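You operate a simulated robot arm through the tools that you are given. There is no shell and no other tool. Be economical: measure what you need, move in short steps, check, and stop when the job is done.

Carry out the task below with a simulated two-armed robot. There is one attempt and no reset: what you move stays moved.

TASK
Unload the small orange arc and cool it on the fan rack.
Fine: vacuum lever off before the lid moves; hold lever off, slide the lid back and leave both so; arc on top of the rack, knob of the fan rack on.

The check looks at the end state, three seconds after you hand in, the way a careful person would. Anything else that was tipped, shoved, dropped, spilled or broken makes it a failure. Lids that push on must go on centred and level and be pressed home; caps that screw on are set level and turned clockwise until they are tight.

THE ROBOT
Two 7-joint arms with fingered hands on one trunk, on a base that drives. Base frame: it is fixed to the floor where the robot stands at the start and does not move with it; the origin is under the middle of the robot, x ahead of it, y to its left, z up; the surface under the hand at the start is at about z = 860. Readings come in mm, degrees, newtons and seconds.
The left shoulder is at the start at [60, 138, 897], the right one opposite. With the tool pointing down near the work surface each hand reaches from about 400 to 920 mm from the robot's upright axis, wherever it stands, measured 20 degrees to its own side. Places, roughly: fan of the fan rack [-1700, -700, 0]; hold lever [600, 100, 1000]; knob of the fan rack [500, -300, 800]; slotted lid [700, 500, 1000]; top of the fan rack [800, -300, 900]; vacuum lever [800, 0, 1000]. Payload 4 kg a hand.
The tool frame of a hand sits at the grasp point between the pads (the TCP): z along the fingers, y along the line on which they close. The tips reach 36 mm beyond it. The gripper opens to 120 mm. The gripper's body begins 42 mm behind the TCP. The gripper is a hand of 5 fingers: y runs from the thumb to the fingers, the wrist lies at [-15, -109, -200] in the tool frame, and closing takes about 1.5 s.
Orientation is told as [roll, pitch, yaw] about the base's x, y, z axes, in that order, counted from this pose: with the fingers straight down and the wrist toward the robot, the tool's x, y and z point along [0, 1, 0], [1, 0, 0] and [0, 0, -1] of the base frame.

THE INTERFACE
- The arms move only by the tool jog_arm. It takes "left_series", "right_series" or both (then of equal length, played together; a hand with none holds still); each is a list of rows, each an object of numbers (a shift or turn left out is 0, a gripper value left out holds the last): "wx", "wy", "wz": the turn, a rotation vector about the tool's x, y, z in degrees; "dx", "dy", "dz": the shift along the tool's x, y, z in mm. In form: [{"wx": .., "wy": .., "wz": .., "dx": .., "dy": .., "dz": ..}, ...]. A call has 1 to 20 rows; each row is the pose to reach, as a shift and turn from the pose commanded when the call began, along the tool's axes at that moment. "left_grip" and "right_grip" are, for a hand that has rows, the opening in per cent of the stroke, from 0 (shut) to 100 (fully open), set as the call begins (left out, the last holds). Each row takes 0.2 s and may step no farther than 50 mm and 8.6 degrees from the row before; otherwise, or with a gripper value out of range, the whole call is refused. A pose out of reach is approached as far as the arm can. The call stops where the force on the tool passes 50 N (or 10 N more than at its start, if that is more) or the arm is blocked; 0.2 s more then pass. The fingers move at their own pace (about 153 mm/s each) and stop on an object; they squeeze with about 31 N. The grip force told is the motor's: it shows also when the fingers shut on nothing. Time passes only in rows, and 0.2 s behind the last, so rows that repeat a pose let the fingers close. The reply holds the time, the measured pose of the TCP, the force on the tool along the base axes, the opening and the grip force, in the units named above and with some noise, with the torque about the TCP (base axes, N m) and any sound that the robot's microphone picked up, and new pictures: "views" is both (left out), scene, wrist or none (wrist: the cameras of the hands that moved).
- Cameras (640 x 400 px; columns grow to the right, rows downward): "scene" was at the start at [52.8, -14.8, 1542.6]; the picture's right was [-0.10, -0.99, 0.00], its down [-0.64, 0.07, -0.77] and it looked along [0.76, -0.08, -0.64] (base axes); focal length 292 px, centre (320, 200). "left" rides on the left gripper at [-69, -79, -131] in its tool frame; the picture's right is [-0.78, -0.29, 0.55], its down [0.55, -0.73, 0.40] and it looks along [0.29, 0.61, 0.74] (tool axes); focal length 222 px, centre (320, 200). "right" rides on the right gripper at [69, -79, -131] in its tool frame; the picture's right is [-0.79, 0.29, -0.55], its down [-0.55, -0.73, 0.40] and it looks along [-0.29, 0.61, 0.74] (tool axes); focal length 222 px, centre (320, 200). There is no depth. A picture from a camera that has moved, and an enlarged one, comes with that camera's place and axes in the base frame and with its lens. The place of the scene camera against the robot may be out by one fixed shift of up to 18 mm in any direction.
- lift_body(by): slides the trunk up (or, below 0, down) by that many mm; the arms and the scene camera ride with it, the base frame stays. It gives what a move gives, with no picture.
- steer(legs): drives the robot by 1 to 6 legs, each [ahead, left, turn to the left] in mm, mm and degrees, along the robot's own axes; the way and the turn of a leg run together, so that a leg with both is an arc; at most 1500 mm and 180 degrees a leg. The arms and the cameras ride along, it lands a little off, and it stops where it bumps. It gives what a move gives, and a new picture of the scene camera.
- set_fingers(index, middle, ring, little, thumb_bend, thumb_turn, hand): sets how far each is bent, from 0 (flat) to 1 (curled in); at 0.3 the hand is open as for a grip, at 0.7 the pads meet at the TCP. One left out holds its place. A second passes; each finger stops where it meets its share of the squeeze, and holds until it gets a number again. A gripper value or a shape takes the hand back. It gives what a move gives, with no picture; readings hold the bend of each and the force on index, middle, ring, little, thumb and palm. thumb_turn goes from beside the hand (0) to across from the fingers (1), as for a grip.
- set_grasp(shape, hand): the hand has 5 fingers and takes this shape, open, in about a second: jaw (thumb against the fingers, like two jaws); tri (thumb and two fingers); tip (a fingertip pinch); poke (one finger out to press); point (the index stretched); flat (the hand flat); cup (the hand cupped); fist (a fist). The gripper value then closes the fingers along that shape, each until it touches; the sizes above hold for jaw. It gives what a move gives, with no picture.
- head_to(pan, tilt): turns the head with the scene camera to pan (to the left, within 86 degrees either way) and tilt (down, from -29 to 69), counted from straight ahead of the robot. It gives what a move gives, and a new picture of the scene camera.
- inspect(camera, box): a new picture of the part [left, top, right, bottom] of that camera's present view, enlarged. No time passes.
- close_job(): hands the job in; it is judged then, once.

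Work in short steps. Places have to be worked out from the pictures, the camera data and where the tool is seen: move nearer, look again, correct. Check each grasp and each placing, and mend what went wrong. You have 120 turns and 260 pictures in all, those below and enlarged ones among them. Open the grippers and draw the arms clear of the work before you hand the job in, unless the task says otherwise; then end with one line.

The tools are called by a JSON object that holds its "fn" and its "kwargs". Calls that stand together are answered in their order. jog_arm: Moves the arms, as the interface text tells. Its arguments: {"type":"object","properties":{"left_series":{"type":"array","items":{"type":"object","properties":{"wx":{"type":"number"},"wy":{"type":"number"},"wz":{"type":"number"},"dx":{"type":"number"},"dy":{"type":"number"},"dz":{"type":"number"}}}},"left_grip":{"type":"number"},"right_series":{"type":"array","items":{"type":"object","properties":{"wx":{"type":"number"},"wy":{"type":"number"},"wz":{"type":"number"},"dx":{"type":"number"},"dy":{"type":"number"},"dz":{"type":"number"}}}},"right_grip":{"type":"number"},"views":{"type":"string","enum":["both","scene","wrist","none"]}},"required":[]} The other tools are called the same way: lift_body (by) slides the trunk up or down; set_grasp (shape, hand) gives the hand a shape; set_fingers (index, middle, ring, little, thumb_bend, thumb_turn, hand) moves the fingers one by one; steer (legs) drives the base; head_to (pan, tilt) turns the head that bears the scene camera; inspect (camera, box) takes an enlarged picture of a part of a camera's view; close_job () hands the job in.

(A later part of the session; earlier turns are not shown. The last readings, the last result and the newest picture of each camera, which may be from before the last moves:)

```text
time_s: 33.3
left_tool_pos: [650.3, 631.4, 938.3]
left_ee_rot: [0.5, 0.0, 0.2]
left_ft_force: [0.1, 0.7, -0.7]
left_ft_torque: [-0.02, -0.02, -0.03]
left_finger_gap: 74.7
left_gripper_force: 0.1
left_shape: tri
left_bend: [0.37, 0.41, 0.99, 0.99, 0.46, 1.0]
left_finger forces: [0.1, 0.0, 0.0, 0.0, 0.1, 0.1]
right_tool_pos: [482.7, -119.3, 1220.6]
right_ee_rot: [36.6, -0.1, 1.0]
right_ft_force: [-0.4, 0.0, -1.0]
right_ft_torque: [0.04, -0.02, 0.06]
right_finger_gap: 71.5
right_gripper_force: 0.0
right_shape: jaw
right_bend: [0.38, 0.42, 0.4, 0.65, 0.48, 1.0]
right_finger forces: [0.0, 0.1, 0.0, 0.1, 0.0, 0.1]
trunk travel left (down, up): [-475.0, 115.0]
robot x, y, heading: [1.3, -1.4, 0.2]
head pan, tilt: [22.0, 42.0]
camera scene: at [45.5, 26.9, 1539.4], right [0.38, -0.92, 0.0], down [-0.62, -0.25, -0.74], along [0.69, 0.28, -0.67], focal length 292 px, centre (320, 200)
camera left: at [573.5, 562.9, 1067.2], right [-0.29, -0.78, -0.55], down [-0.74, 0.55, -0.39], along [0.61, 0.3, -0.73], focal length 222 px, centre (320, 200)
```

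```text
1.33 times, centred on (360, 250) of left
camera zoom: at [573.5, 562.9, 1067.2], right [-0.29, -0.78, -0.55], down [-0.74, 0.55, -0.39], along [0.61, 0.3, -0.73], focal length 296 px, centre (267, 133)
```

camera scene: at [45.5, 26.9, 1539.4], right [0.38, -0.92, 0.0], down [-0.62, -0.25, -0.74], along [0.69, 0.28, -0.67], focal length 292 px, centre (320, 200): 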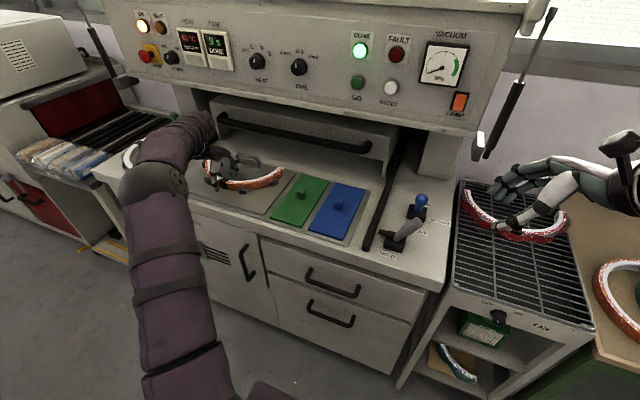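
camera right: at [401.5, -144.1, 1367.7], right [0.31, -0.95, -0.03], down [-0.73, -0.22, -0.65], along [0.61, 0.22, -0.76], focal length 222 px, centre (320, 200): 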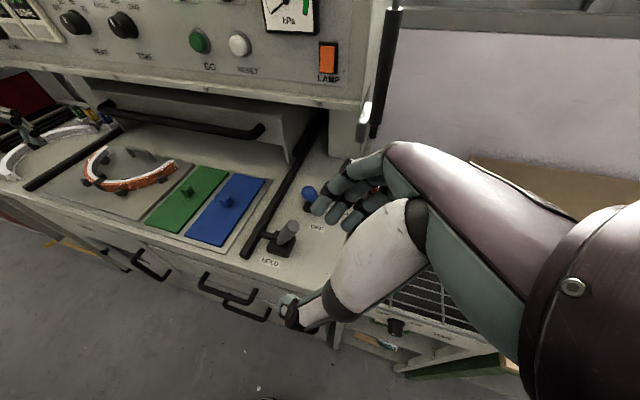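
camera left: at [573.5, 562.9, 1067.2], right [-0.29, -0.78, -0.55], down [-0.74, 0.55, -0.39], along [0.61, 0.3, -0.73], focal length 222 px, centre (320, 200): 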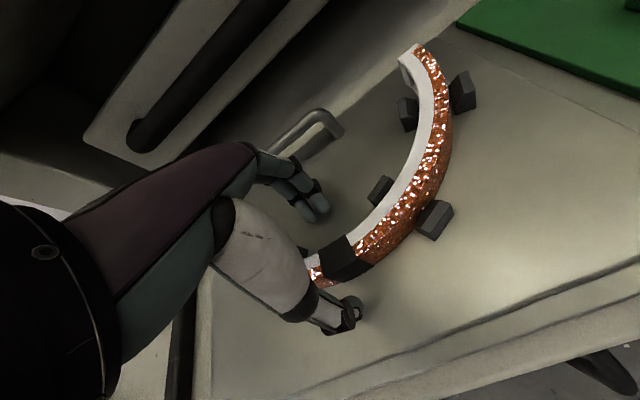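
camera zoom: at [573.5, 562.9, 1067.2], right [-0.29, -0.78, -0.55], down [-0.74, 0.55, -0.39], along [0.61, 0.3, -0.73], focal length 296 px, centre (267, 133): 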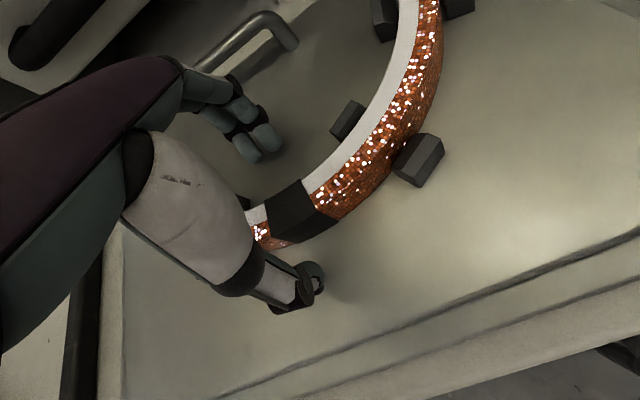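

Thumb and fingers straddle the collar. I go down another 24 mm.

{"fn": "jog_arm", "kwargs": {"left_series": [{"dx": 3, "dy": 3, "dz": 8}, {"dx": 3, "dy": 3, "dz": 16}, {"dx": 3, "dy": 3, "dz": 24}], "views": "wrist"}}

{"fn": "inspect", "kwargs": {"camera": "scene", "box": [190, 130, 270, 200]}}

```text
time_s: 34.1
left_tool_pos: [658.1, 638.4, 933.3]
left_ee_rot: [1.2, -1.4, 0.6]
left_ft_force: [-2.1, -1.0, 21.1]
left_ft_torque: [-0.19, 1.18, 0.09]
left_finger_gap: 77.2
left_gripper_force: 0.1
left_shape: tri
left_bend: [0.37, 0.41, 0.99, 0.99, 0.43, 0.98]
left_finger forces: [0.0, 0.0, 0.0, 0.1, 21.0, 0.0]
right_tool_pos: [481.1, -120.6, 1220.2]
right_ee_rot: [36.6, 0.1, 1.0]
right_ft_force: [0.9, 0.2, 0.3]
right_ft_torque: [-0.02, -0.01, 0.01]
right_finger_gap: 71.6
right_gripper_force: 0.0
right_shape: jaw
right_bend: [0.38, 0.42, 0.4, 0.65, 0.48, 1.0]
right_finger forces: [0.0, 0.0, 0.1, 0.0, 0.1, 0.0]
trunk travel left (down, up): [-475.0, 115.0]
robot x, y, heading: [-2.5, 0.2, 0.3]
head pan, tilt: [22.0, 42.0]
stopped in row 3 (left hand): the force on the tool passed its limit at 55 N (the readings are from after the stop); the commanded pose is now the measured one
camera left: at [577.9, 567.1, 1059.5], right [-0.27, -0.78, -0.57], down [-0.73, 0.55, -0.4], along [0.63, 0.31, -0.72], focal length 222 px, centre (320, 200)
```

left: 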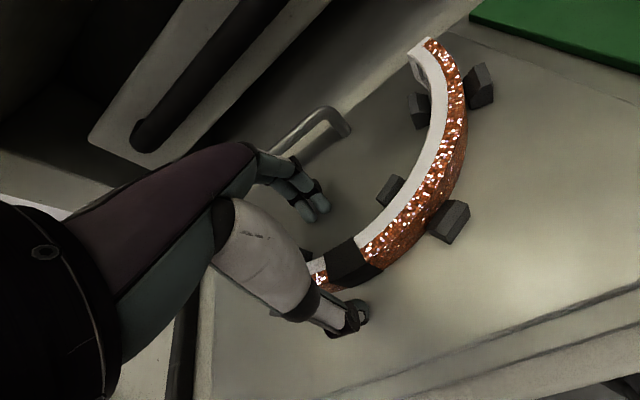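

```text
5.71 times, centred on (230, 165) of scene
camera zoom: at [44.3, 25.9, 1539.4], right [0.38, -0.92, 0.0], down [-0.62, -0.25, -0.74], along [0.69, 0.28, -0.67], focal length 1666 px, centre (834, 400)
```

zoom: 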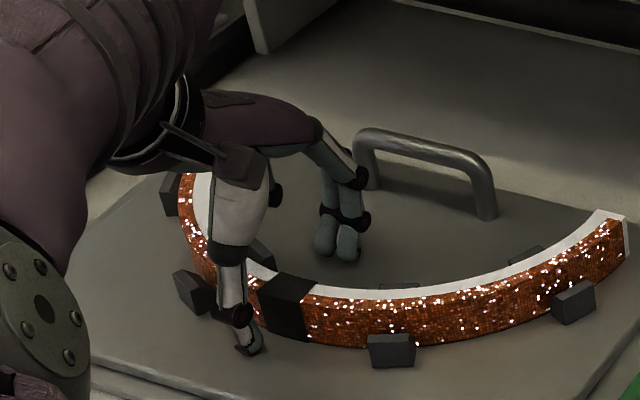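

The thumb tip has reached the plate (about z 890), so the band's top is nearer z 915. I lift 6 mm, shift about 14 mm nearer and 12 mm right to centre on the collar, and close partly.

{"fn": "jog_arm", "kwargs": {"left_series": [{"dz": -6, "wx": -1.4}, {"dz": -6, "dx": -12, "dy": -7, "wx": -1.4}, {"dz": -6, "dx": -12, "dy": -13, "wx": -1.4}], "left_grip": 50, "views": "wrist"}}

{"fn": "inspect", "kwargs": {"camera": "scene", "box": [190, 130, 270, 200]}}

{"fn": "inspect", "kwargs": {"camera": "left", "box": [240, 140, 460, 360]}}

```text
time_s: 34.9
left_tool_pos: [646.0, 625.7, 934.2]
left_ee_rot: [0.9, -2.5, 0.3]
left_ft_force: [1.6, 1.4, 9.3]
left_ft_torque: [0.0, 0.28, -0.04]
left_finger_gap: 60.1
left_gripper_force: 0.1
left_shape: tri
left_bend: [0.42, 0.46, 0.99, 0.99, 0.57, 1.0]
left_finger forces: [0.1, 0.1, 0.0, 0.0, 8.7, 0.0]
right_tool_pos: [481.9, -119.9, 1219.8]
right_ee_rot: [36.7, -0.1, 1.1]
right_ft_force: [0.9, -0.3, -0.3]
right_ft_torque: [-0.01, -0.01, -0.04]
right_finger_gap: 72.1
right_gripper_force: 0.0
right_shape: jaw
right_bend: [0.38, 0.42, 0.4, 0.65, 0.48, 1.0]
right_finger forces: [0.0, 0.0, 0.0, 0.0, 0.0, 0.1]
trunk travel left (down, up): [-475.0, 115.0]
robot x, y, heading: [-4.0, 2.3, 0.3]
head pan, tilt: [22.0, 42.0]
camera left: at [562.6, 554.8, 1059.1], right [-0.26, -0.78, -0.57], down [-0.72, 0.55, -0.42], along [0.64, 0.3, -0.7], focal length 222 px, centre (320, 200)
```

left: 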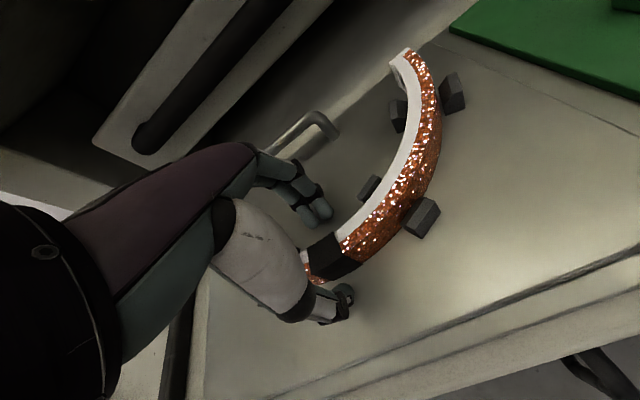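

```text
5.71 times, centred on (230, 165) of scene
camera zoom: at [44.7, 26.1, 1539.4], right [0.38, -0.93, 0.0], down [-0.62, -0.25, -0.74], along [0.69, 0.28, -0.67], focal length 1666 px, centre (834, 400)
```

zoom: 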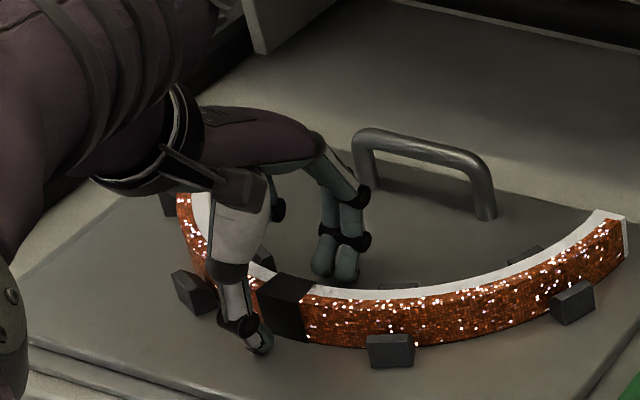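

```text
1.82 times, centred on (350, 250) of left
camera zoom: at [562.6, 554.8, 1059.1], right [-0.26, -0.78, -0.57], down [-0.72, 0.55, -0.42], along [0.64, 0.3, -0.7], focal length 404 px, centre (266, 109)
```

zoom: 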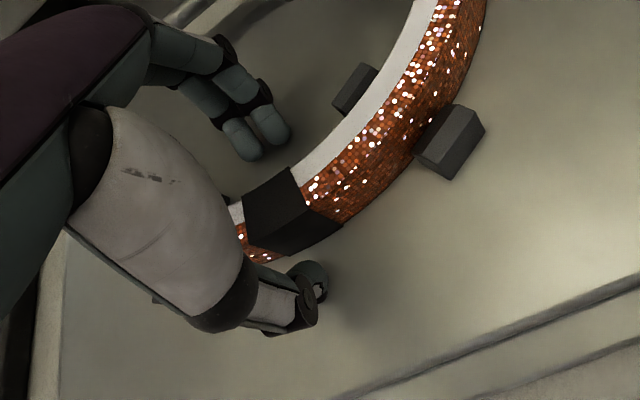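

The thumb still brushes the plate. I level the pitch so fingers and thumb tips sit even, lift 6 mm, then close.

{"fn": "jog_arm", "kwargs": {"left_series": [{"dz": -6, "dx": -5, "wx": 4}, {"dz": -6, "dx": -5, "wx": 7}], "views": "none"}}

{"fn": "jog_arm", "kwargs": {"left_series": [{"dz": 0}, {"dz": 0}, {"dz": 0}, {"dz": 0}], "left_grip": 32, "views": "wrist"}}

{"fn": "inspect", "kwargs": {"camera": "scene", "box": [190, 130, 270, 200]}}

```text
time_s: 35.5
left_tool_pos: [644.9, 620.9, 937.4]
left_ee_rot: [1.0, 4.8, 0.5]
left_ft_force: [-0.3, -0.1, 1.0]
left_ft_torque: [-0.02, 0.0, 0.03]
left_finger_gap: 60.4
left_gripper_force: 0.1
left_shape: tri
left_bend: [0.42, 0.46, 0.99, 0.99, 0.56, 1.0]
left_finger forces: [0.0, 0.0, 0.1, 0.0, 0.0, 0.1]
right_tool_pos: [482.5, -120.1, 1220.5]
right_ee_rot: [36.5, 0.1, 0.9]
right_ft_force: [-0.6, 1.0, 0.1]
right_ft_torque: [0.0, 0.01, 0.03]
right_finger_gap: 71.7
right_gripper_force: 0.0
right_shape: jaw
right_bend: [0.38, 0.42, 0.4, 0.65, 0.48, 1.0]
right_finger forces: [0.1, 0.0, 0.0, 0.0, 0.0, 0.0]
trunk travel left (down, up): [-475.0, 115.0]
robot x, y, heading: [2.0, 0.1, 0.1]
head pan, tilt: [22.0, 42.0]
```

```text
time_s: 36.5
left_tool_pos: [645.1, 620.5, 939.6]
left_ee_rot: [1.1, 4.6, 0.5]
left_ft_force: [0.8, -0.1, 0.4]
left_ft_torque: [0.0, 0.0, -0.02]
left_finger_gap: 38.5
left_gripper_force: 0.1
left_shape: tri
left_bend: [0.5, 0.54, 0.99, 0.99, 0.67, 1.0]
left_finger forces: [0.0, 0.1, 0.0, 0.1, 0.1, 0.1]
right_tool_pos: [482.3, -121.7, 1220.7]
right_ee_rot: [36.6, -0.1, 1.0]
right_ft_force: [0.5, 0.9, 0.3]
right_ft_torque: [-0.01, -0.03, -0.03]
right_finger_gap: 71.6
right_gripper_force: 0.1
right_shape: jaw
right_bend: [0.38, 0.42, 0.4, 0.65, 0.48, 1.0]
right_finger forces: [0.0, 0.0, 0.0, 0.1, 0.1, 0.1]
trunk travel left (down, up): [-475.0, 115.0]
robot x, y, heading: [-0.9, -2.9, 0.4]
head pan, tilt: [22.0, 42.0]
camera left: at [578.4, 550.0, 1073.7], right [-0.33, -0.78, -0.54], down [-0.77, 0.55, -0.33], along [0.55, 0.3, -0.78], focal length 222 px, centre (320, 200)
```

left: 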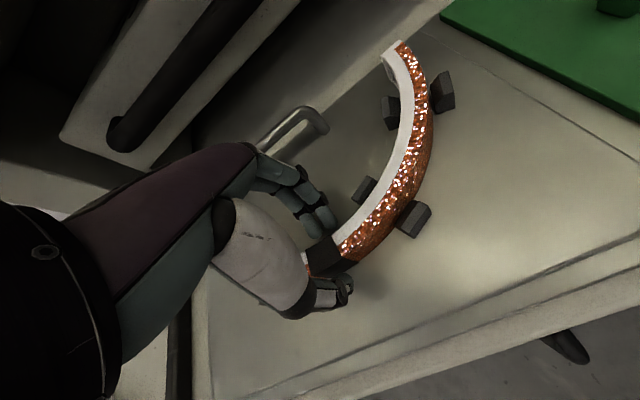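

```text
5.71 times, centred on (230, 165) of scene
camera zoom: at [45.3, 26.6, 1539.4], right [0.38, -0.92, 0.0], down [-0.62, -0.25, -0.74], along [0.69, 0.28, -0.67], focal length 1666 px, centre (834, 400)
```

zoom: 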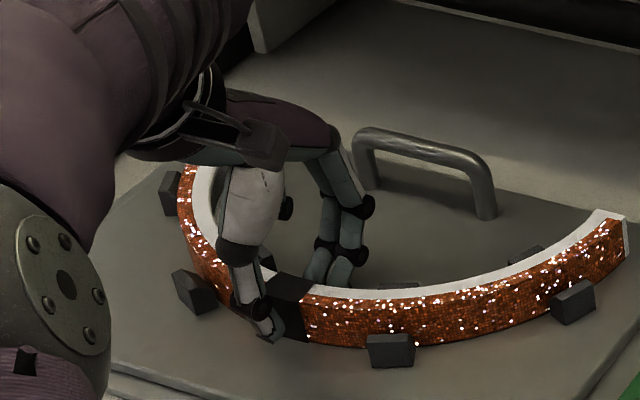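

Thumb is against the outside of the collar and the fingers inside. I close fully.

{"fn": "jog_arm", "kwargs": {"left_series": [{"dz": 0}, {"dz": 0}, {"dz": 0}, {"dz": 0}, {"dz": 0}], "left_grip": 0, "views": "wrist"}}

{"fn": "inspect", "kwargs": {"camera": "scene", "box": [190, 130, 270, 200]}}

```text
time_s: 37.7
left_tool_pos: [643.9, 620.4, 939.3]
left_ee_rot: [1.0, 4.6, 0.6]
left_ft_force: [0.3, 0.4, 0.4]
left_ft_torque: [0.0, -0.04, 0.05]
left_finger_gap: 16.1
left_gripper_force: 31.2
left_shape: tri
left_bend: [0.71, 0.66, 1.0, 1.0, 0.7, 1.0]
left_finger forces: [14.4, 13.2, 0.1, 0.1, 28.0, 0.0]
right_tool_pos: [482.2, -119.9, 1220.1]
right_ee_rot: [36.6, 0.0, 1.1]
right_ft_force: [0.0, -0.2, 0.0]
right_ft_torque: [0.03, -0.01, 0.01]
right_finger_gap: 71.8
right_gripper_force: 0.1
right_shape: jaw
right_bend: [0.38, 0.42, 0.4, 0.65, 0.48, 1.0]
right_finger forces: [0.0, 0.1, 0.0, 0.1, 0.0, 0.0]
trunk travel left (down, up): [-475.0, 115.0]
robot x, y, heading: [3.8, 1.4, 0.2]
head pan, tilt: [22.0, 42.0]
camera left: at [578.5, 550.1, 1073.6], right [-0.33, -0.78, -0.54], down [-0.77, 0.55, -0.33], along [0.55, 0.3, -0.78], focal length 222 px, centre (320, 200)
```

left: 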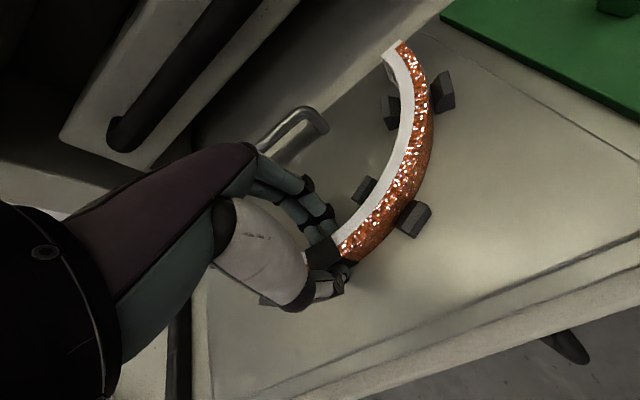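

```text
5.71 times, centred on (230, 165) of scene
camera zoom: at [45.3, 26.7, 1539.4], right [0.38, -0.92, 0.0], down [-0.62, -0.25, -0.74], along [0.69, 0.28, -0.67], focal length 1666 px, centre (834, 400)
```

zoom: 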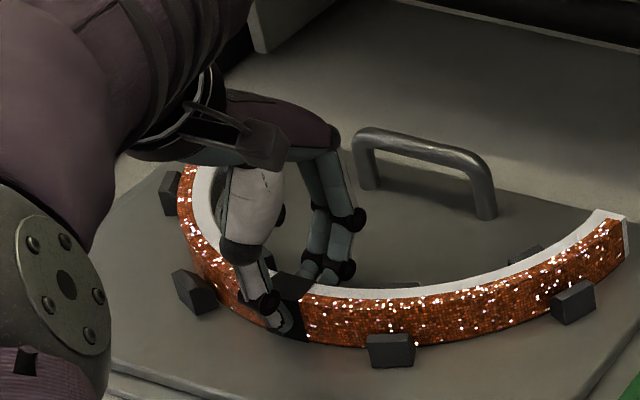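

The collar is gripped (16 mm gap, balanced forces). I lift straight up 25 mm first and check.

{"fn": "jog_arm", "kwargs": {"left_series": [{"dz": -8, "dy": -0.6}, {"dz": -16, "dy": -1.3}, {"dz": -28, "dy": -2.2}, {"dz": -40, "dy": -3.2}], "views": "wrist"}}

{"fn": "inspect", "kwargs": {"camera": "scene", "box": [170, 110, 290, 210]}}

```text
time_s: 38.7
left_tool_pos: [644.6, 619.0, 978.0]
left_ee_rot: [0.9, 4.5, 0.4]
left_ft_force: [0.6, -0.2, -2.7]
left_ft_torque: [0.02, 0.1, -0.02]
left_finger_gap: 15.7
left_gripper_force: 30.6
left_shape: tri
left_bend: [0.71, 0.66, 1.0, 1.0, 0.7, 1.0]
left_finger forces: [14.4, 13.9, 0.1, 0.0, 28.4, 0.1]
right_tool_pos: [481.8, -119.1, 1220.1]
right_ee_rot: [36.6, 0.1, 1.1]
right_ft_force: [0.3, -0.1, 0.0]
right_ft_torque: [-0.01, 0.0, 0.03]
right_finger_gap: 71.7
right_gripper_force: 0.0
right_shape: jaw
right_bend: [0.38, 0.42, 0.4, 0.65, 0.48, 1.0]
right_finger forces: [0.0, 0.0, 0.1, 0.0, 0.1, 0.1]
trunk travel left (down, up): [-475.0, 115.0]
robot x, y, heading: [-1.1, 0.7, 0.3]
head pan, tilt: [22.0, 42.0]
camera left: at [578.9, 548.3, 1113.1], right [-0.33, -0.78, -0.54], down [-0.77, 0.55, -0.33], along [0.55, 0.3, -0.78], focal length 222 px, centre (320, 200)
```

left: 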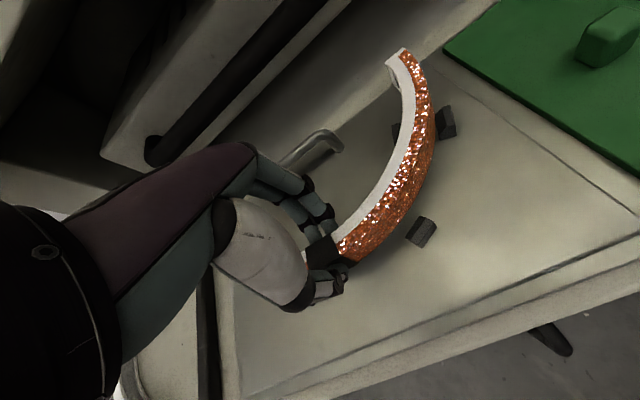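

```text
4.00 times, centred on (230, 160) of scene
camera zoom: at [45.4, 26.7, 1539.4], right [0.38, -0.92, 0.0], down [-0.62, -0.25, -0.74], along [0.69, 0.28, -0.67], focal length 1167 px, centre (680, 360)
```

zoom: 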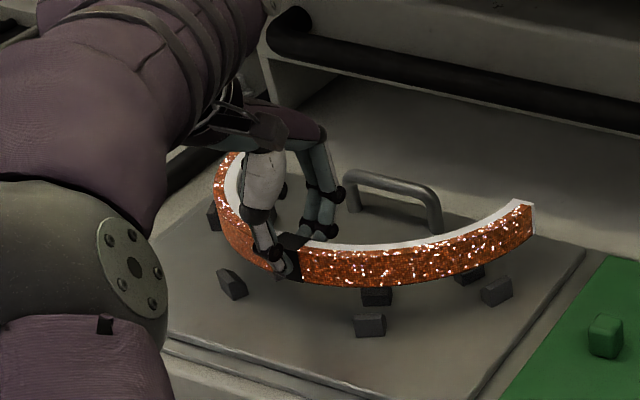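

The arc is held level and clear of the pegs. I draw it out toward me, raise it, then bring it nearer the middle in front of the left shoulder.

{"fn": "jog_arm", "kwargs": {"left_series": [{"dy": -40.7, "dz": -7}, {"dy": -81.3, "dz": -13.7}, {"dy": -122.7, "dz": -30.5}, {"dy": -159.6, "dz": -52.6}, {"dy": -172.3, "dz": -86.7}, {"dx": -30, "dy": -173, "dz": -102}, {"dx": -70, "dy": -173, "dz": -110}, {"dx": -110, "dy": -173, "dz": -115}, {"dx": -150, "dy": -173, "dz": -115}, {"dx": -190, "dy": -173, "dz": -115}, {"dx": -230, "dy": -173, "dz": -115}, {"dx": -265, "dy": -173, "dz": -115}, {"dx": -290, "dy": -173, "dz": -115}], "views": "both"}}

```text
time_s: 41.5
left_tool_pos: [483.9, 325.7, 1103.1]
left_ee_rot: [1.1, 4.6, 0.5]
left_ft_force: [0.1, 0.4, -1.1]
left_ft_torque: [-0.01, 0.1, -0.03]
left_finger_gap: 15.6
left_gripper_force: 31.7
left_shape: tri
left_bend: [0.71, 0.66, 1.0, 1.0, 0.71, 1.0]
left_finger forces: [14.3, 14.2, 0.0, 0.1, 28.4, 0.1]
right_tool_pos: [483.2, -120.7, 1220.4]
right_ee_rot: [36.6, 0.0, 1.0]
right_ft_force: [0.6, 0.0, 0.3]
right_ft_torque: [0.02, -0.02, -0.01]
right_finger_gap: 71.9
right_gripper_force: 0.0
right_shape: jaw
right_bend: [0.38, 0.42, 0.4, 0.65, 0.48, 1.0]
right_finger forces: [0.0, 0.0, 0.0, 0.0, 0.1, 0.0]
trunk travel left (down, up): [-475.0, 115.0]
robot x, y, heading: [-0.7, -0.7, 0.2]
head pan, tilt: [22.0, 42.0]
camera scene: at [45.3, 26.4, 1539.4], right [0.38, -0.92, 0.0], down [-0.62, -0.25, -0.74], along [0.69, 0.28, -0.67], focal length 292 px, centre (320, 200)
camera left: at [417.7, 254.7, 1237.3], right [-0.33, -0.78, -0.54], down [-0.77, 0.55, -0.33], along [0.55, 0.3, -0.78], focal length 222 px, centre (320, 200)
```

scene: 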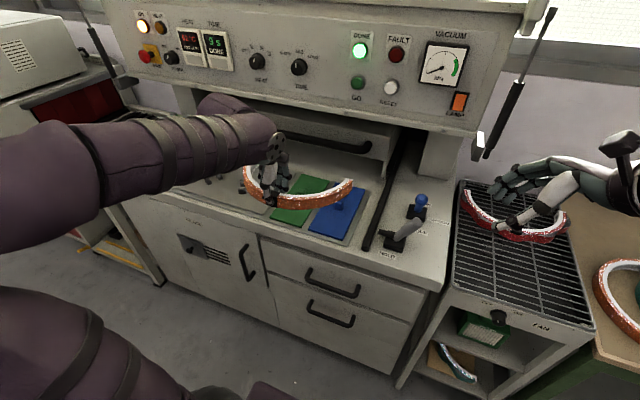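
left: 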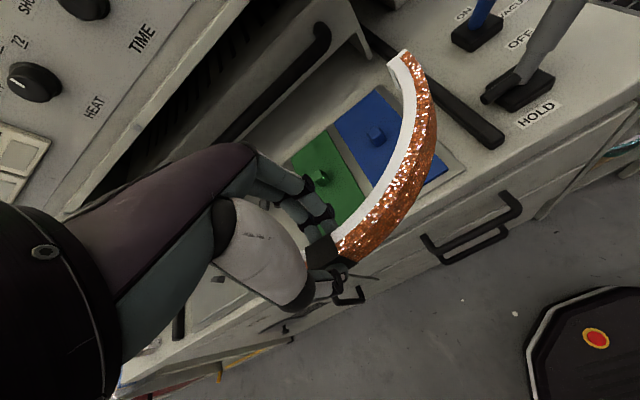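

The arc hangs level. Before driving right I look to that side to see the right arm and what stands on the bench.

{"fn": "head_to", "kwargs": {"pan": -30, "tilt": 38}}

```text
time_s: 42.7
left_tool_pos: [483.6, 325.8, 1102.2]
left_ee_rot: [1.0, 4.6, 0.5]
left_ft_force: [-0.4, 0.3, -3.0]
left_ft_torque: [0.01, 0.08, 0.02]
left_finger_gap: 15.6
left_gripper_force: 30.8
left_shape: tri
left_bend: [0.71, 0.66, 1.0, 1.0, 0.71, 1.0]
left_finger forces: [14.2, 14.4, 0.0, 0.1, 28.3, 0.0]
right_tool_pos: [483.1, -119.4, 1219.7]
right_ee_rot: [36.7, 0.0, 1.1]
right_ft_force: [-0.3, 0.7, 0.3]
right_ft_torque: [-0.05, 0.01, -0.02]
right_finger_gap: 71.8
right_gripper_force: 0.0
right_shape: jaw
right_bend: [0.38, 0.42, 0.4, 0.65, 0.48, 1.0]
right_finger forces: [0.1, 0.1, 0.0, 0.0, 0.0, 0.0]
trunk travel left (down, up): [-475.0, 115.0]
robot x, y, heading: [1.2, 2.5, 0.3]
head pan, tilt: [-30.0, 38.0]
camera scene: at [43.1, -47.8, 1545.3], right [-0.49, -0.87, 0.0], down [-0.54, 0.3, -0.79], along [0.69, -0.39, -0.62], focal length 292 px, centre (320, 200)
```

scene: 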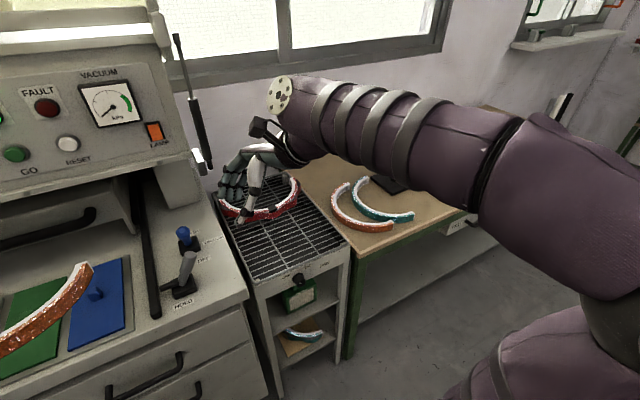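

The right arm is high and well short of the bench items. I drive sideways to the right in two legs, so the left hand comes in front of the rack.

{"fn": "steer", "kwargs": {"legs": [[0, -290, 0], [0, -290, 0]]}}

```text
time_s: 46.2
left_tool_pos: [486.7, -250.6, 1103.4]
left_ee_rot: [1.0, 4.6, 0.1]
left_ft_force: [-0.4, -0.3, -1.9]
left_ft_torque: [0.05, 0.1, -0.05]
left_finger_gap: 15.8
left_gripper_force: 30.8
left_shape: tri
left_bend: [0.71, 0.66, 1.0, 1.0, 0.71, 1.0]
left_finger forces: [14.1, 14.5, 0.0, 0.0, 28.4, 0.1]
right_tool_pos: [482.8, -695.6, 1220.2]
right_ee_rot: [36.7, -0.1, 0.6]
right_ft_force: [-0.7, -1.5, 0.0]
right_ft_torque: [0.07, 0.03, 0.03]
right_finger_gap: 71.6
right_gripper_force: 0.0
right_shape: jaw
right_bend: [0.38, 0.42, 0.4, 0.65, 0.48, 1.0]
right_finger forces: [0.1, 0.0, 0.0, 0.0, 0.0, 0.0]
trunk travel left (down, up): [-475.0, 115.0]
robot x, y, heading: [2.2, -570.5, -0.0]
head pan, tilt: [-30.0, 38.0]
camera scene: at [43.2, -621.4, 1545.3], right [-0.5, -0.87, 0.0], down [-0.53, 0.31, -0.79], along [0.68, -0.39, -0.62], focal length 292 px, centre (320, 200)
```

scene: 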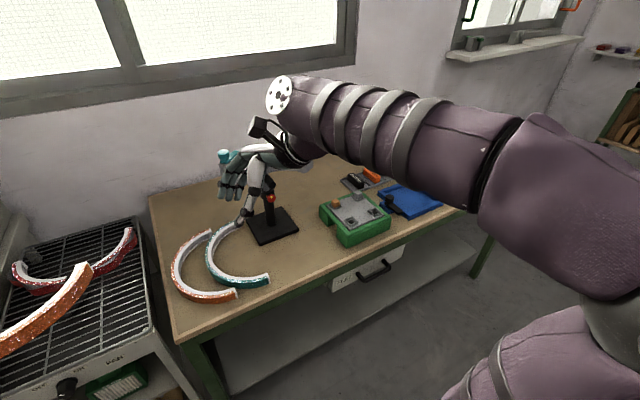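

The left hand is now at (487, -251). I look at the rack and the held arc.

{"fn": "head_to", "kwargs": {"pan": 26, "tilt": 42}}

{"fn": "inspect", "kwargs": {"camera": "scene", "box": [140, 80, 460, 320]}}

```text
time_s: 47.5
left_tool_pos: [486.4, -249.4, 1101.9]
left_ee_rot: [1.0, 4.6, 0.1]
left_ft_force: [-0.6, 1.2, -1.4]
left_ft_torque: [-0.05, 0.08, -0.01]
left_finger_gap: 15.6
left_gripper_force: 31.3
left_shape: tri
left_bend: [0.71, 0.66, 1.0, 1.0, 0.71, 1.0]
left_finger forces: [14.2, 14.4, 0.1, 0.1, 28.4, 0.1]
right_tool_pos: [482.1, -695.7, 1218.8]
right_ee_rot: [36.6, -0.1, 0.5]
right_ft_force: [0.5, 0.6, 0.3]
right_ft_torque: [-0.01, 0.0, 0.0]
right_finger_gap: 71.9
right_gripper_force: 0.0
right_shape: jaw
right_bend: [0.38, 0.42, 0.4, 0.65, 0.48, 1.0]
right_finger forces: [0.0, 0.1, 0.0, 0.1, 0.0, 0.1]
trunk travel left (down, up): [-475.0, 115.0]
robot x, y, heading: [-0.7, -569.5, -0.1]
head pan, tilt: [26.0, 42.0]
camera scene: at [43.7, -540.5, 1539.4], right [0.44, -0.9, 0.0], down [-0.6, -0.29, -0.74], along [0.67, 0.32, -0.67], focal length 292 px, centre (320, 200)
```

scene: 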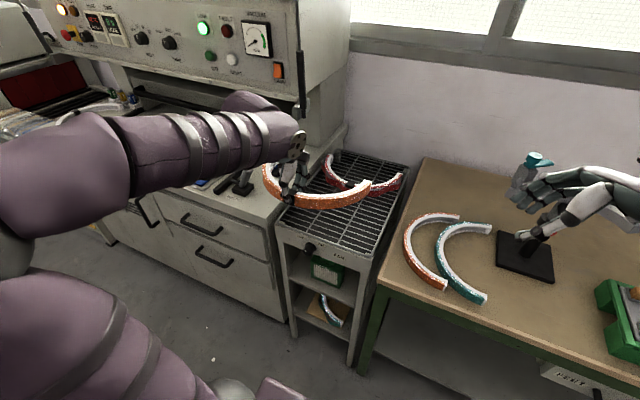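

```text
1.67 times, centred on (300, 200) of scene
camera zoom: at [43.7, -540.5, 1539.4], right [0.44, -0.9, 0.0], down [-0.6, -0.29, -0.74], along [0.67, 0.32, -0.67], focal length 486 px, centre (353, 200)
```

zoom: 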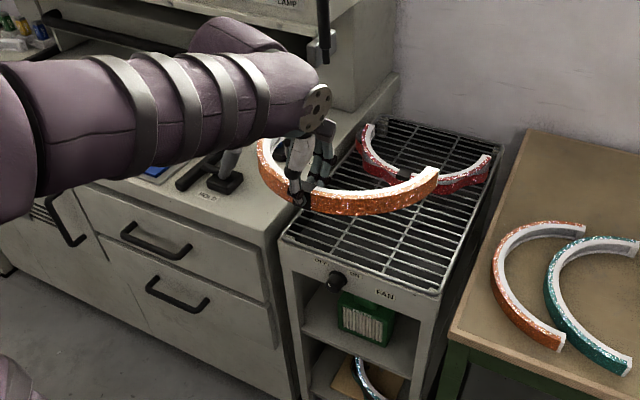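

Rack: y about -131…-428, front x≈555, top z≈855; the red arc occupies x>780. I bring the arc over the front part: TCP to (615, -276, 1000).

{"fn": "jog_arm", "kwargs": {"left_series": [{"dx": -7, "dy": 35, "dz": 0}, {"dx": -14, "dy": 70, "dz": 10}, {"dx": -21, "dy": 105, "dz": 30}, {"dx": -27, "dy": 130, "dz": 60}, {"dx": -27, "dy": 137, "dz": 91}]}}

{"fn": "inspect", "kwargs": {"camera": "scene", "box": [220, 120, 440, 300]}}

```text
time_s: 48.7
left_tool_pos: [617.0, -273.7, 1001.0]
left_ee_rot: [0.9, 4.6, 0.1]
left_ft_force: [0.7, -0.1, -2.4]
left_ft_torque: [-0.02, 0.09, 0.0]
left_finger_gap: 15.6
left_gripper_force: 31.4
left_shape: tri
left_bend: [0.71, 0.66, 1.0, 1.0, 0.71, 1.0]
left_finger forces: [14.3, 14.3, 0.1, 0.0, 28.4, 0.1]
right_tool_pos: [482.5, -694.7, 1219.4]
right_ee_rot: [36.7, 0.1, 0.6]
right_ft_force: [0.5, -0.2, 0.0]
right_ft_torque: [0.02, 0.0, -0.04]
right_finger_gap: 71.7
right_gripper_force: 0.1
right_shape: jaw
right_bend: [0.38, 0.42, 0.4, 0.65, 0.48, 1.0]
right_finger forces: [0.0, 0.0, 0.1, 0.1, 0.0, 0.0]
trunk travel left (down, up): [-475.0, 115.0]
robot x, y, heading: [-0.9, -572.3, -0.1]
head pan, tilt: [26.0, 42.0]
camera scene: at [44.1, -540.3, 1539.4], right [0.44, -0.9, 0.0], down [-0.6, -0.29, -0.74], along [0.67, 0.33, -0.67], focal length 292 px, centre (320, 200)
camera left: at [550.1, -344.2, 1135.7], right [-0.33, -0.78, -0.54], down [-0.76, 0.56, -0.33], along [0.55, 0.3, -0.78], focal length 222 px, centre (320, 200)
```

scene: 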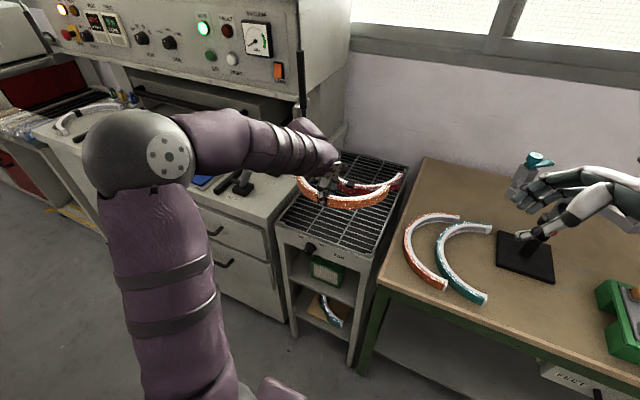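
left: 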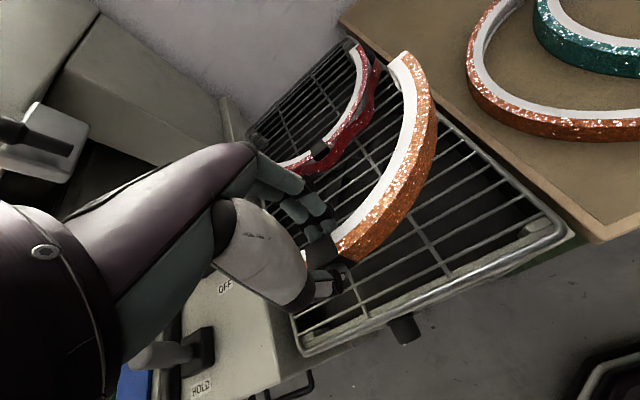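

```text
2.22 times, centred on (330, 210) of scene
camera zoom: at [44.1, -540.3, 1539.4], right [0.44, -0.9, 0.0], down [-0.6, -0.29, -0.74], along [0.67, 0.33, -0.67], focal length 648 px, centre (298, 178)
```

zoom: 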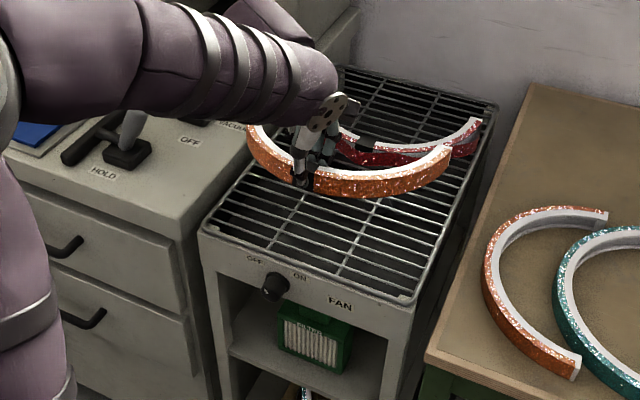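

By the wrist view the rack spans y≈-128…-440 and the arc -134…-422 at this pose, so I shift 6 mm right and lower toward the wires.

{"fn": "jog_arm", "kwargs": {"left_series": [{"dx": -6, "dy": 2, "dz": 25}, {"dx": -6, "dy": 4, "dz": 50}, {"dx": -6, "dy": 5.3, "dz": 66}], "views": "wrist"}}

{"fn": "inspect", "kwargs": {"camera": "scene", "box": [260, 130, 430, 260]}}

```text
time_s: 49.5
left_tool_pos: [619.3, -280.3, 933.3]
left_ee_rot: [1.2, 4.7, -0.1]
left_ft_force: [0.0, 0.8, -2.6]
left_ft_torque: [0.0, 0.07, 0.01]
left_finger_gap: 15.7
left_gripper_force: 30.8
left_shape: tri
left_bend: [0.71, 0.66, 1.0, 1.0, 0.71, 1.0]
left_finger forces: [14.1, 14.3, 0.0, 0.0, 28.4, 0.1]
right_tool_pos: [483.0, -695.3, 1218.8]
right_ee_rot: [36.7, 0.1, 0.6]
right_ft_force: [-0.3, 0.7, 0.7]
right_ft_torque: [0.0, -0.03, -0.01]
right_finger_gap: 71.7
right_gripper_force: 0.0
right_shape: jaw
right_bend: [0.38, 0.42, 0.4, 0.65, 0.48, 1.0]
right_finger forces: [0.0, 0.0, 0.0, 0.0, 0.1, 0.1]
trunk travel left (down, up): [-475.0, 115.0]
robot x, y, heading: [0.7, -570.2, -0.1]
head pan, tilt: [26.0, 42.0]
camera left: at [550.9, -350.2, 1068.9], right [-0.34, -0.78, -0.54], down [-0.76, 0.56, -0.33], along [0.55, 0.3, -0.78], focal length 222 px, centre (320, 200)
```

left: 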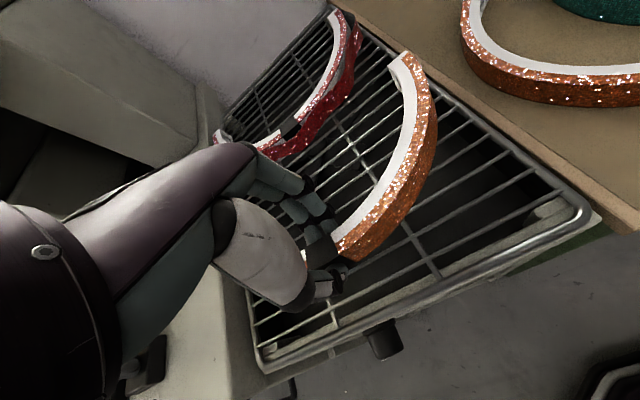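

```text
3.08 times, centred on (345, 195) of scene
camera zoom: at [44.0, -540.6, 1539.4], right [0.44, -0.9, 0.0], down [-0.6, -0.29, -0.74], along [0.67, 0.33, -0.67], focal length 897 px, centre (243, 215)
```

zoom: 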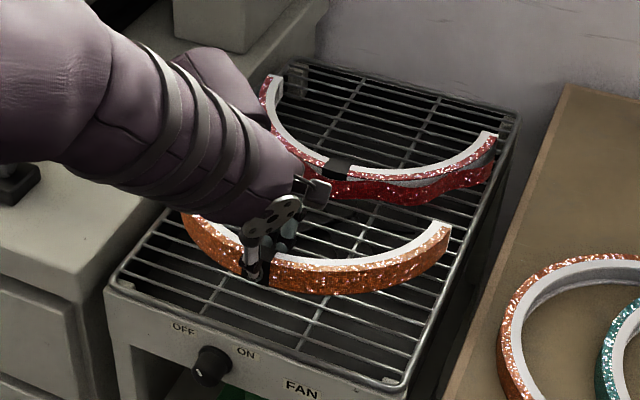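

The arc is centred over the front of the rack. I lower in small steps until it touches.

{"fn": "jog_arm", "kwargs": {"left_series": [{"dy": 0.5, "dz": 6}, {"dy": 1, "dz": 12}, {"dy": 1.4, "dz": 17}, {"dy": 1.8, "dz": 22}], "views": "none"}}

{"fn": "inspect", "kwargs": {"camera": "scene", "box": [260, 150, 400, 250]}}

```text
time_s: 50.5
left_tool_pos: [616.7, -279.4, 911.4]
left_ee_rot: [1.0, 4.6, 0.2]
left_ft_force: [0.7, 0.7, -0.9]
left_ft_torque: [0.03, -0.06, -0.04]
left_finger_gap: 15.6
left_gripper_force: 30.9
left_shape: tri
left_bend: [0.71, 0.66, 1.0, 1.0, 0.71, 1.0]
left_finger forces: [14.3, 14.6, 0.0, 0.1, 28.7, 0.1]
right_tool_pos: [482.2, -696.2, 1220.2]
right_ee_rot: [36.6, 0.0, 0.6]
right_ft_force: [0.6, -1.1, 0.2]
right_ft_torque: [0.02, -0.03, 0.0]
right_finger_gap: 71.8
right_gripper_force: 0.0
right_shape: jaw
right_bend: [0.38, 0.42, 0.4, 0.65, 0.48, 1.0]
right_finger forces: [0.0, 0.0, 0.0, 0.0, 0.0, 0.0]
trunk travel left (down, up): [-475.0, 115.0]
robot x, y, heading: [0.3, -569.8, 0.0]
head pan, tilt: [26.0, 42.0]
```

```text
4.00 times, centred on (330, 200) of scene
camera zoom: at [43.8, -540.6, 1539.4], right [0.44, -0.9, 0.0], down [-0.6, -0.29, -0.74], along [0.67, 0.33, -0.67], focal length 1167 px, centre (280, 200)
```

zoom: 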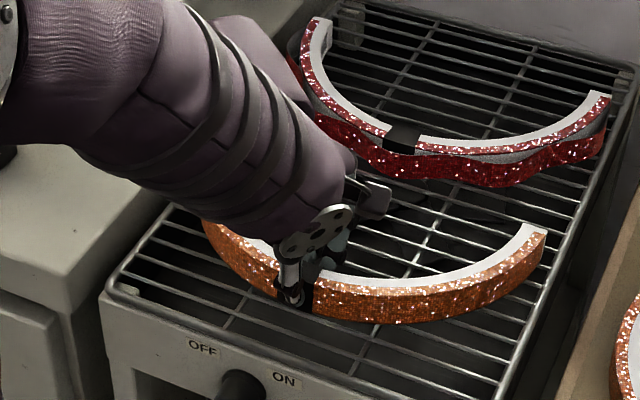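

The weight reading is starting to drop; a few millimetres more.

{"fn": "jog_arm", "kwargs": {"left_series": [{"dz": 2}, {"dz": 4}, {"dz": 4}], "views": "wrist"}}

```text
time_s: 51.3
left_tool_pos: [617.0, -279.7, 909.0]
left_ee_rot: [1.0, 4.6, 0.1]
left_ft_force: [1.1, 0.2, -0.4]
left_ft_torque: [-0.01, -0.16, 0.01]
left_finger_gap: 15.9
left_gripper_force: 31.1
left_shape: tri
left_bend: [0.71, 0.66, 1.0, 1.0, 0.7, 1.0]
left_finger forces: [14.7, 15.2, 0.1, 0.0, 29.3, 0.1]
right_tool_pos: [482.5, -694.6, 1218.8]
right_ee_rot: [36.6, 0.1, 0.6]
right_ft_force: [-0.1, -0.4, 1.3]
right_ft_torque: [-0.02, -0.04, -0.02]
right_finger_gap: 71.7
right_gripper_force: 0.2
right_shape: jaw
right_bend: [0.38, 0.42, 0.4, 0.65, 0.48, 1.0]
right_finger forces: [0.1, 0.0, 0.1, 0.0, 0.0, 0.0]
trunk travel left (down, up): [-475.0, 115.0]
robot x, y, heading: [3.5, -571.9, -0.1]
head pan, tilt: [26.0, 42.0]
camera left: at [549.5, -349.5, 1042.6], right [-0.33, -0.78, -0.54], down [-0.76, 0.56, -0.33], along [0.55, 0.3, -0.78], focal length 222 px, centre (320, 200)
```

left: 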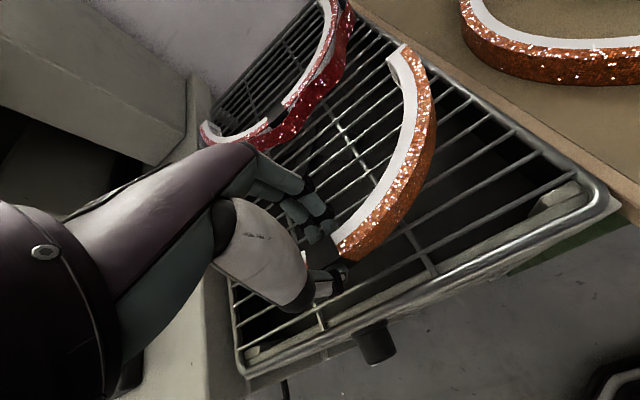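

The arc's ends touch first (torque); I lower the front a little further until the whole edge rests.

{"fn": "jog_arm", "kwargs": {"left_series": [{"dz": 2}, {"dz": 4}, {"dz": 6}, {"dz": 6}], "views": "none"}}

{"fn": "inspect", "kwargs": {"camera": "scene", "box": [280, 160, 400, 250]}}

```text
time_s: 52.3
left_tool_pos: [615.6, -279.8, 903.5]
left_ee_rot: [1.0, 4.6, 0.0]
left_ft_force: [-0.5, -1.4, 4.9]
left_ft_torque: [-0.01, -0.1, 0.01]
left_finger_gap: 16.4
left_gripper_force: 31.3
left_shape: tri
left_bend: [0.71, 0.66, 1.0, 1.0, 0.7, 1.0]
left_finger forces: [15.3, 16.1, 0.1, 0.0, 32.0, 0.0]
right_tool_pos: [481.2, -695.9, 1220.6]
right_ee_rot: [36.6, 0.0, 0.5]
right_ft_force: [-0.4, -0.5, 0.2]
right_ft_torque: [0.02, 0.04, -0.01]
right_finger_gap: 71.7
right_gripper_force: 0.1
right_shape: jaw
right_bend: [0.38, 0.42, 0.4, 0.65, 0.48, 1.0]
right_finger forces: [0.0, 0.0, 0.0, 0.0, 0.1, 0.0]
trunk travel left (down, up): [-475.0, 115.0]
robot x, y, heading: [-0.5, -568.0, -0.0]
head pan, tilt: [26.0, 42.0]
```

```text
4.44 times, centred on (340, 205) of scene
camera zoom: at [43.0, -540.8, 1539.5], right [0.44, -0.9, 0.0], down [-0.6, -0.29, -0.74], along [0.67, 0.33, -0.67], focal length 1296 px, centre (231, 178)
```

zoom: 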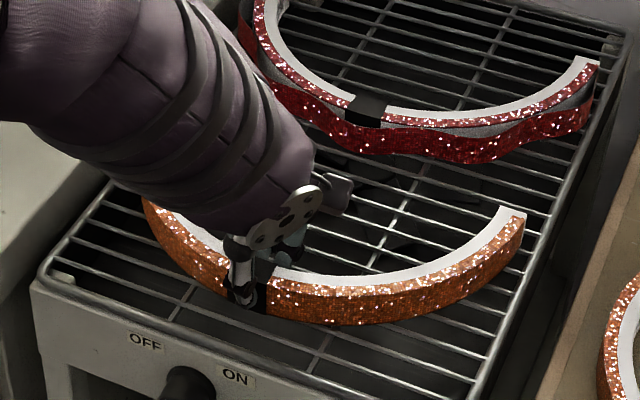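

It rests on the wires with about 5 N. I open the fingers and check that the arc stays.

{"fn": "jog_arm", "kwargs": {"left_series": [{"dz": 0}, {"dz": 0}, {"dz": 0}, {"dz": -2}], "left_grip": 45, "views": "wrist"}}

{"fn": "inspect", "kwargs": {"camera": "scene", "box": [280, 160, 400, 250]}}

```text
time_s: 53.3
left_tool_pos: [616.3, -279.1, 902.9]
left_ee_rot: [1.1, 4.5, 0.1]
left_ft_force: [-0.9, -0.2, 1.4]
left_ft_torque: [0.03, 0.01, 0.01]
left_finger_gap: 53.9
left_gripper_force: 0.0
left_shape: tri
left_bend: [0.44, 0.48, 0.99, 0.99, 0.61, 1.0]
left_finger forces: [0.0, 0.1, 0.1, 0.1, 0.0, 0.0]
right_tool_pos: [481.8, -695.7, 1220.1]
right_ee_rot: [36.6, 0.1, 0.6]
right_ft_force: [0.5, 0.1, 0.4]
right_ft_torque: [0.0, -0.03, -0.01]
right_finger_gap: 71.7
right_gripper_force: 0.0
right_shape: jaw
right_bend: [0.38, 0.42, 0.4, 0.65, 0.48, 1.0]
right_finger forces: [0.0, 0.2, 0.0, 0.0, 0.0, 0.1]
trunk travel left (down, up): [-475.0, 115.0]
robot x, y, heading: [0.5, -569.4, -0.1]
head pan, tilt: [26.0, 42.0]
camera left: at [548.6, -349.8, 1038.2], right [-0.33, -0.78, -0.54], down [-0.76, 0.56, -0.33], along [0.55, 0.3, -0.78], focal length 222 px, centre (320, 200)
```

left: 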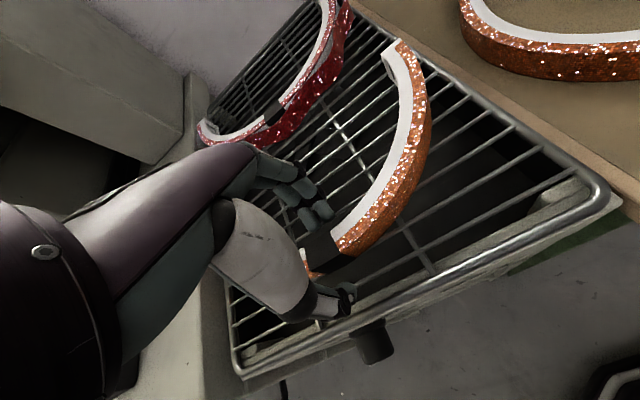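

```text
4.44 times, centred on (340, 205) of scene
camera zoom: at [43.5, -540.6, 1539.4], right [0.44, -0.9, 0.0], down [-0.6, -0.29, -0.74], along [0.67, 0.33, -0.67], focal length 1296 px, centre (231, 178)
```

zoom: 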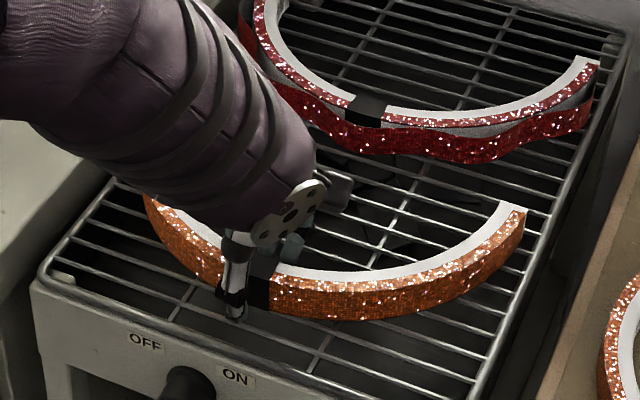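

Released and the arc stands. I raise straight up, then pull back.

{"fn": "jog_arm", "kwargs": {"left_series": [{"dz": -15, "dy": -1}, {"dz": -40, "dy": -3}, {"dz": -80, "dy": -6}, {"dz": -125, "dy": -10}, {"dz": -170, "dy": -14}, {"dz": -200, "dy": -50}, {"dz": -220, "dy": -90}, {"dz": -220, "dy": -130}], "views": "wrist"}}

{"fn": "inspect", "kwargs": {"camera": "scene", "box": [220, 120, 440, 340]}}

```text
time_s: 55.1
left_tool_pos: [502.3, -283.7, 1134.9]
left_ee_rot: [1.0, 4.5, 0.0]
left_ft_force: [0.3, -0.3, 0.2]
left_ft_torque: [-0.03, 0.0, -0.01]
left_finger_gap: 53.6
left_gripper_force: 0.1
left_shape: tri
left_bend: [0.44, 0.48, 0.99, 0.99, 0.61, 1.0]
left_finger forces: [0.0, 0.0, 0.0, 0.0, 0.1, 0.0]
right_tool_pos: [480.4, -695.1, 1220.5]
right_ee_rot: [36.6, -0.1, 0.6]
right_ft_force: [-0.4, 0.1, 0.2]
right_ft_torque: [-0.02, -0.01, -0.02]
right_finger_gap: 71.8
right_gripper_force: 0.2
right_shape: jaw
right_bend: [0.38, 0.42, 0.4, 0.65, 0.48, 1.0]
right_finger forces: [0.0, 0.0, 0.0, 0.1, 0.0, 0.0]
trunk travel left (down, up): [-475.0, 115.0]
robot x, y, heading: [-3.0, -569.1, 0.0]
head pan, tilt: [26.0, 42.0]
camera left: at [435.2, -355.2, 1269.4], right [-0.33, -0.78, -0.54], down [-0.76, 0.56, -0.33], along [0.55, 0.3, -0.78], focal length 222 px, centre (320, 200)
```

left: 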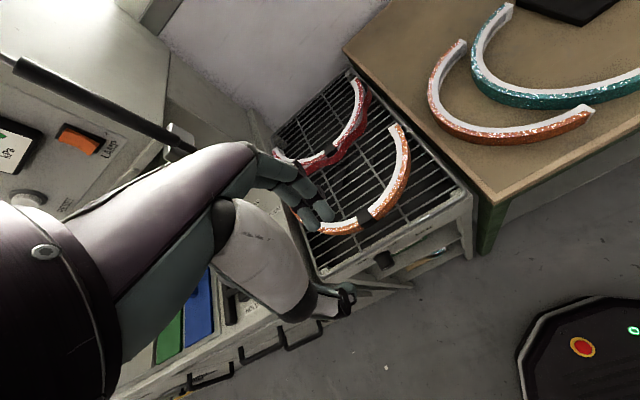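

```text
1.82 times, centred on (330, 230) of scene
camera zoom: at [42.3, -540.4, 1539.5], right [0.44, -0.9, 0.0], down [-0.6, -0.29, -0.74], along [0.67, 0.33, -0.67], focal length 530 px, centre (302, 146)
```

zoom: 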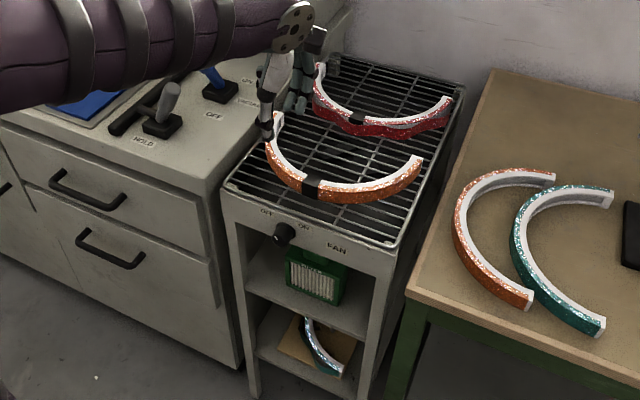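

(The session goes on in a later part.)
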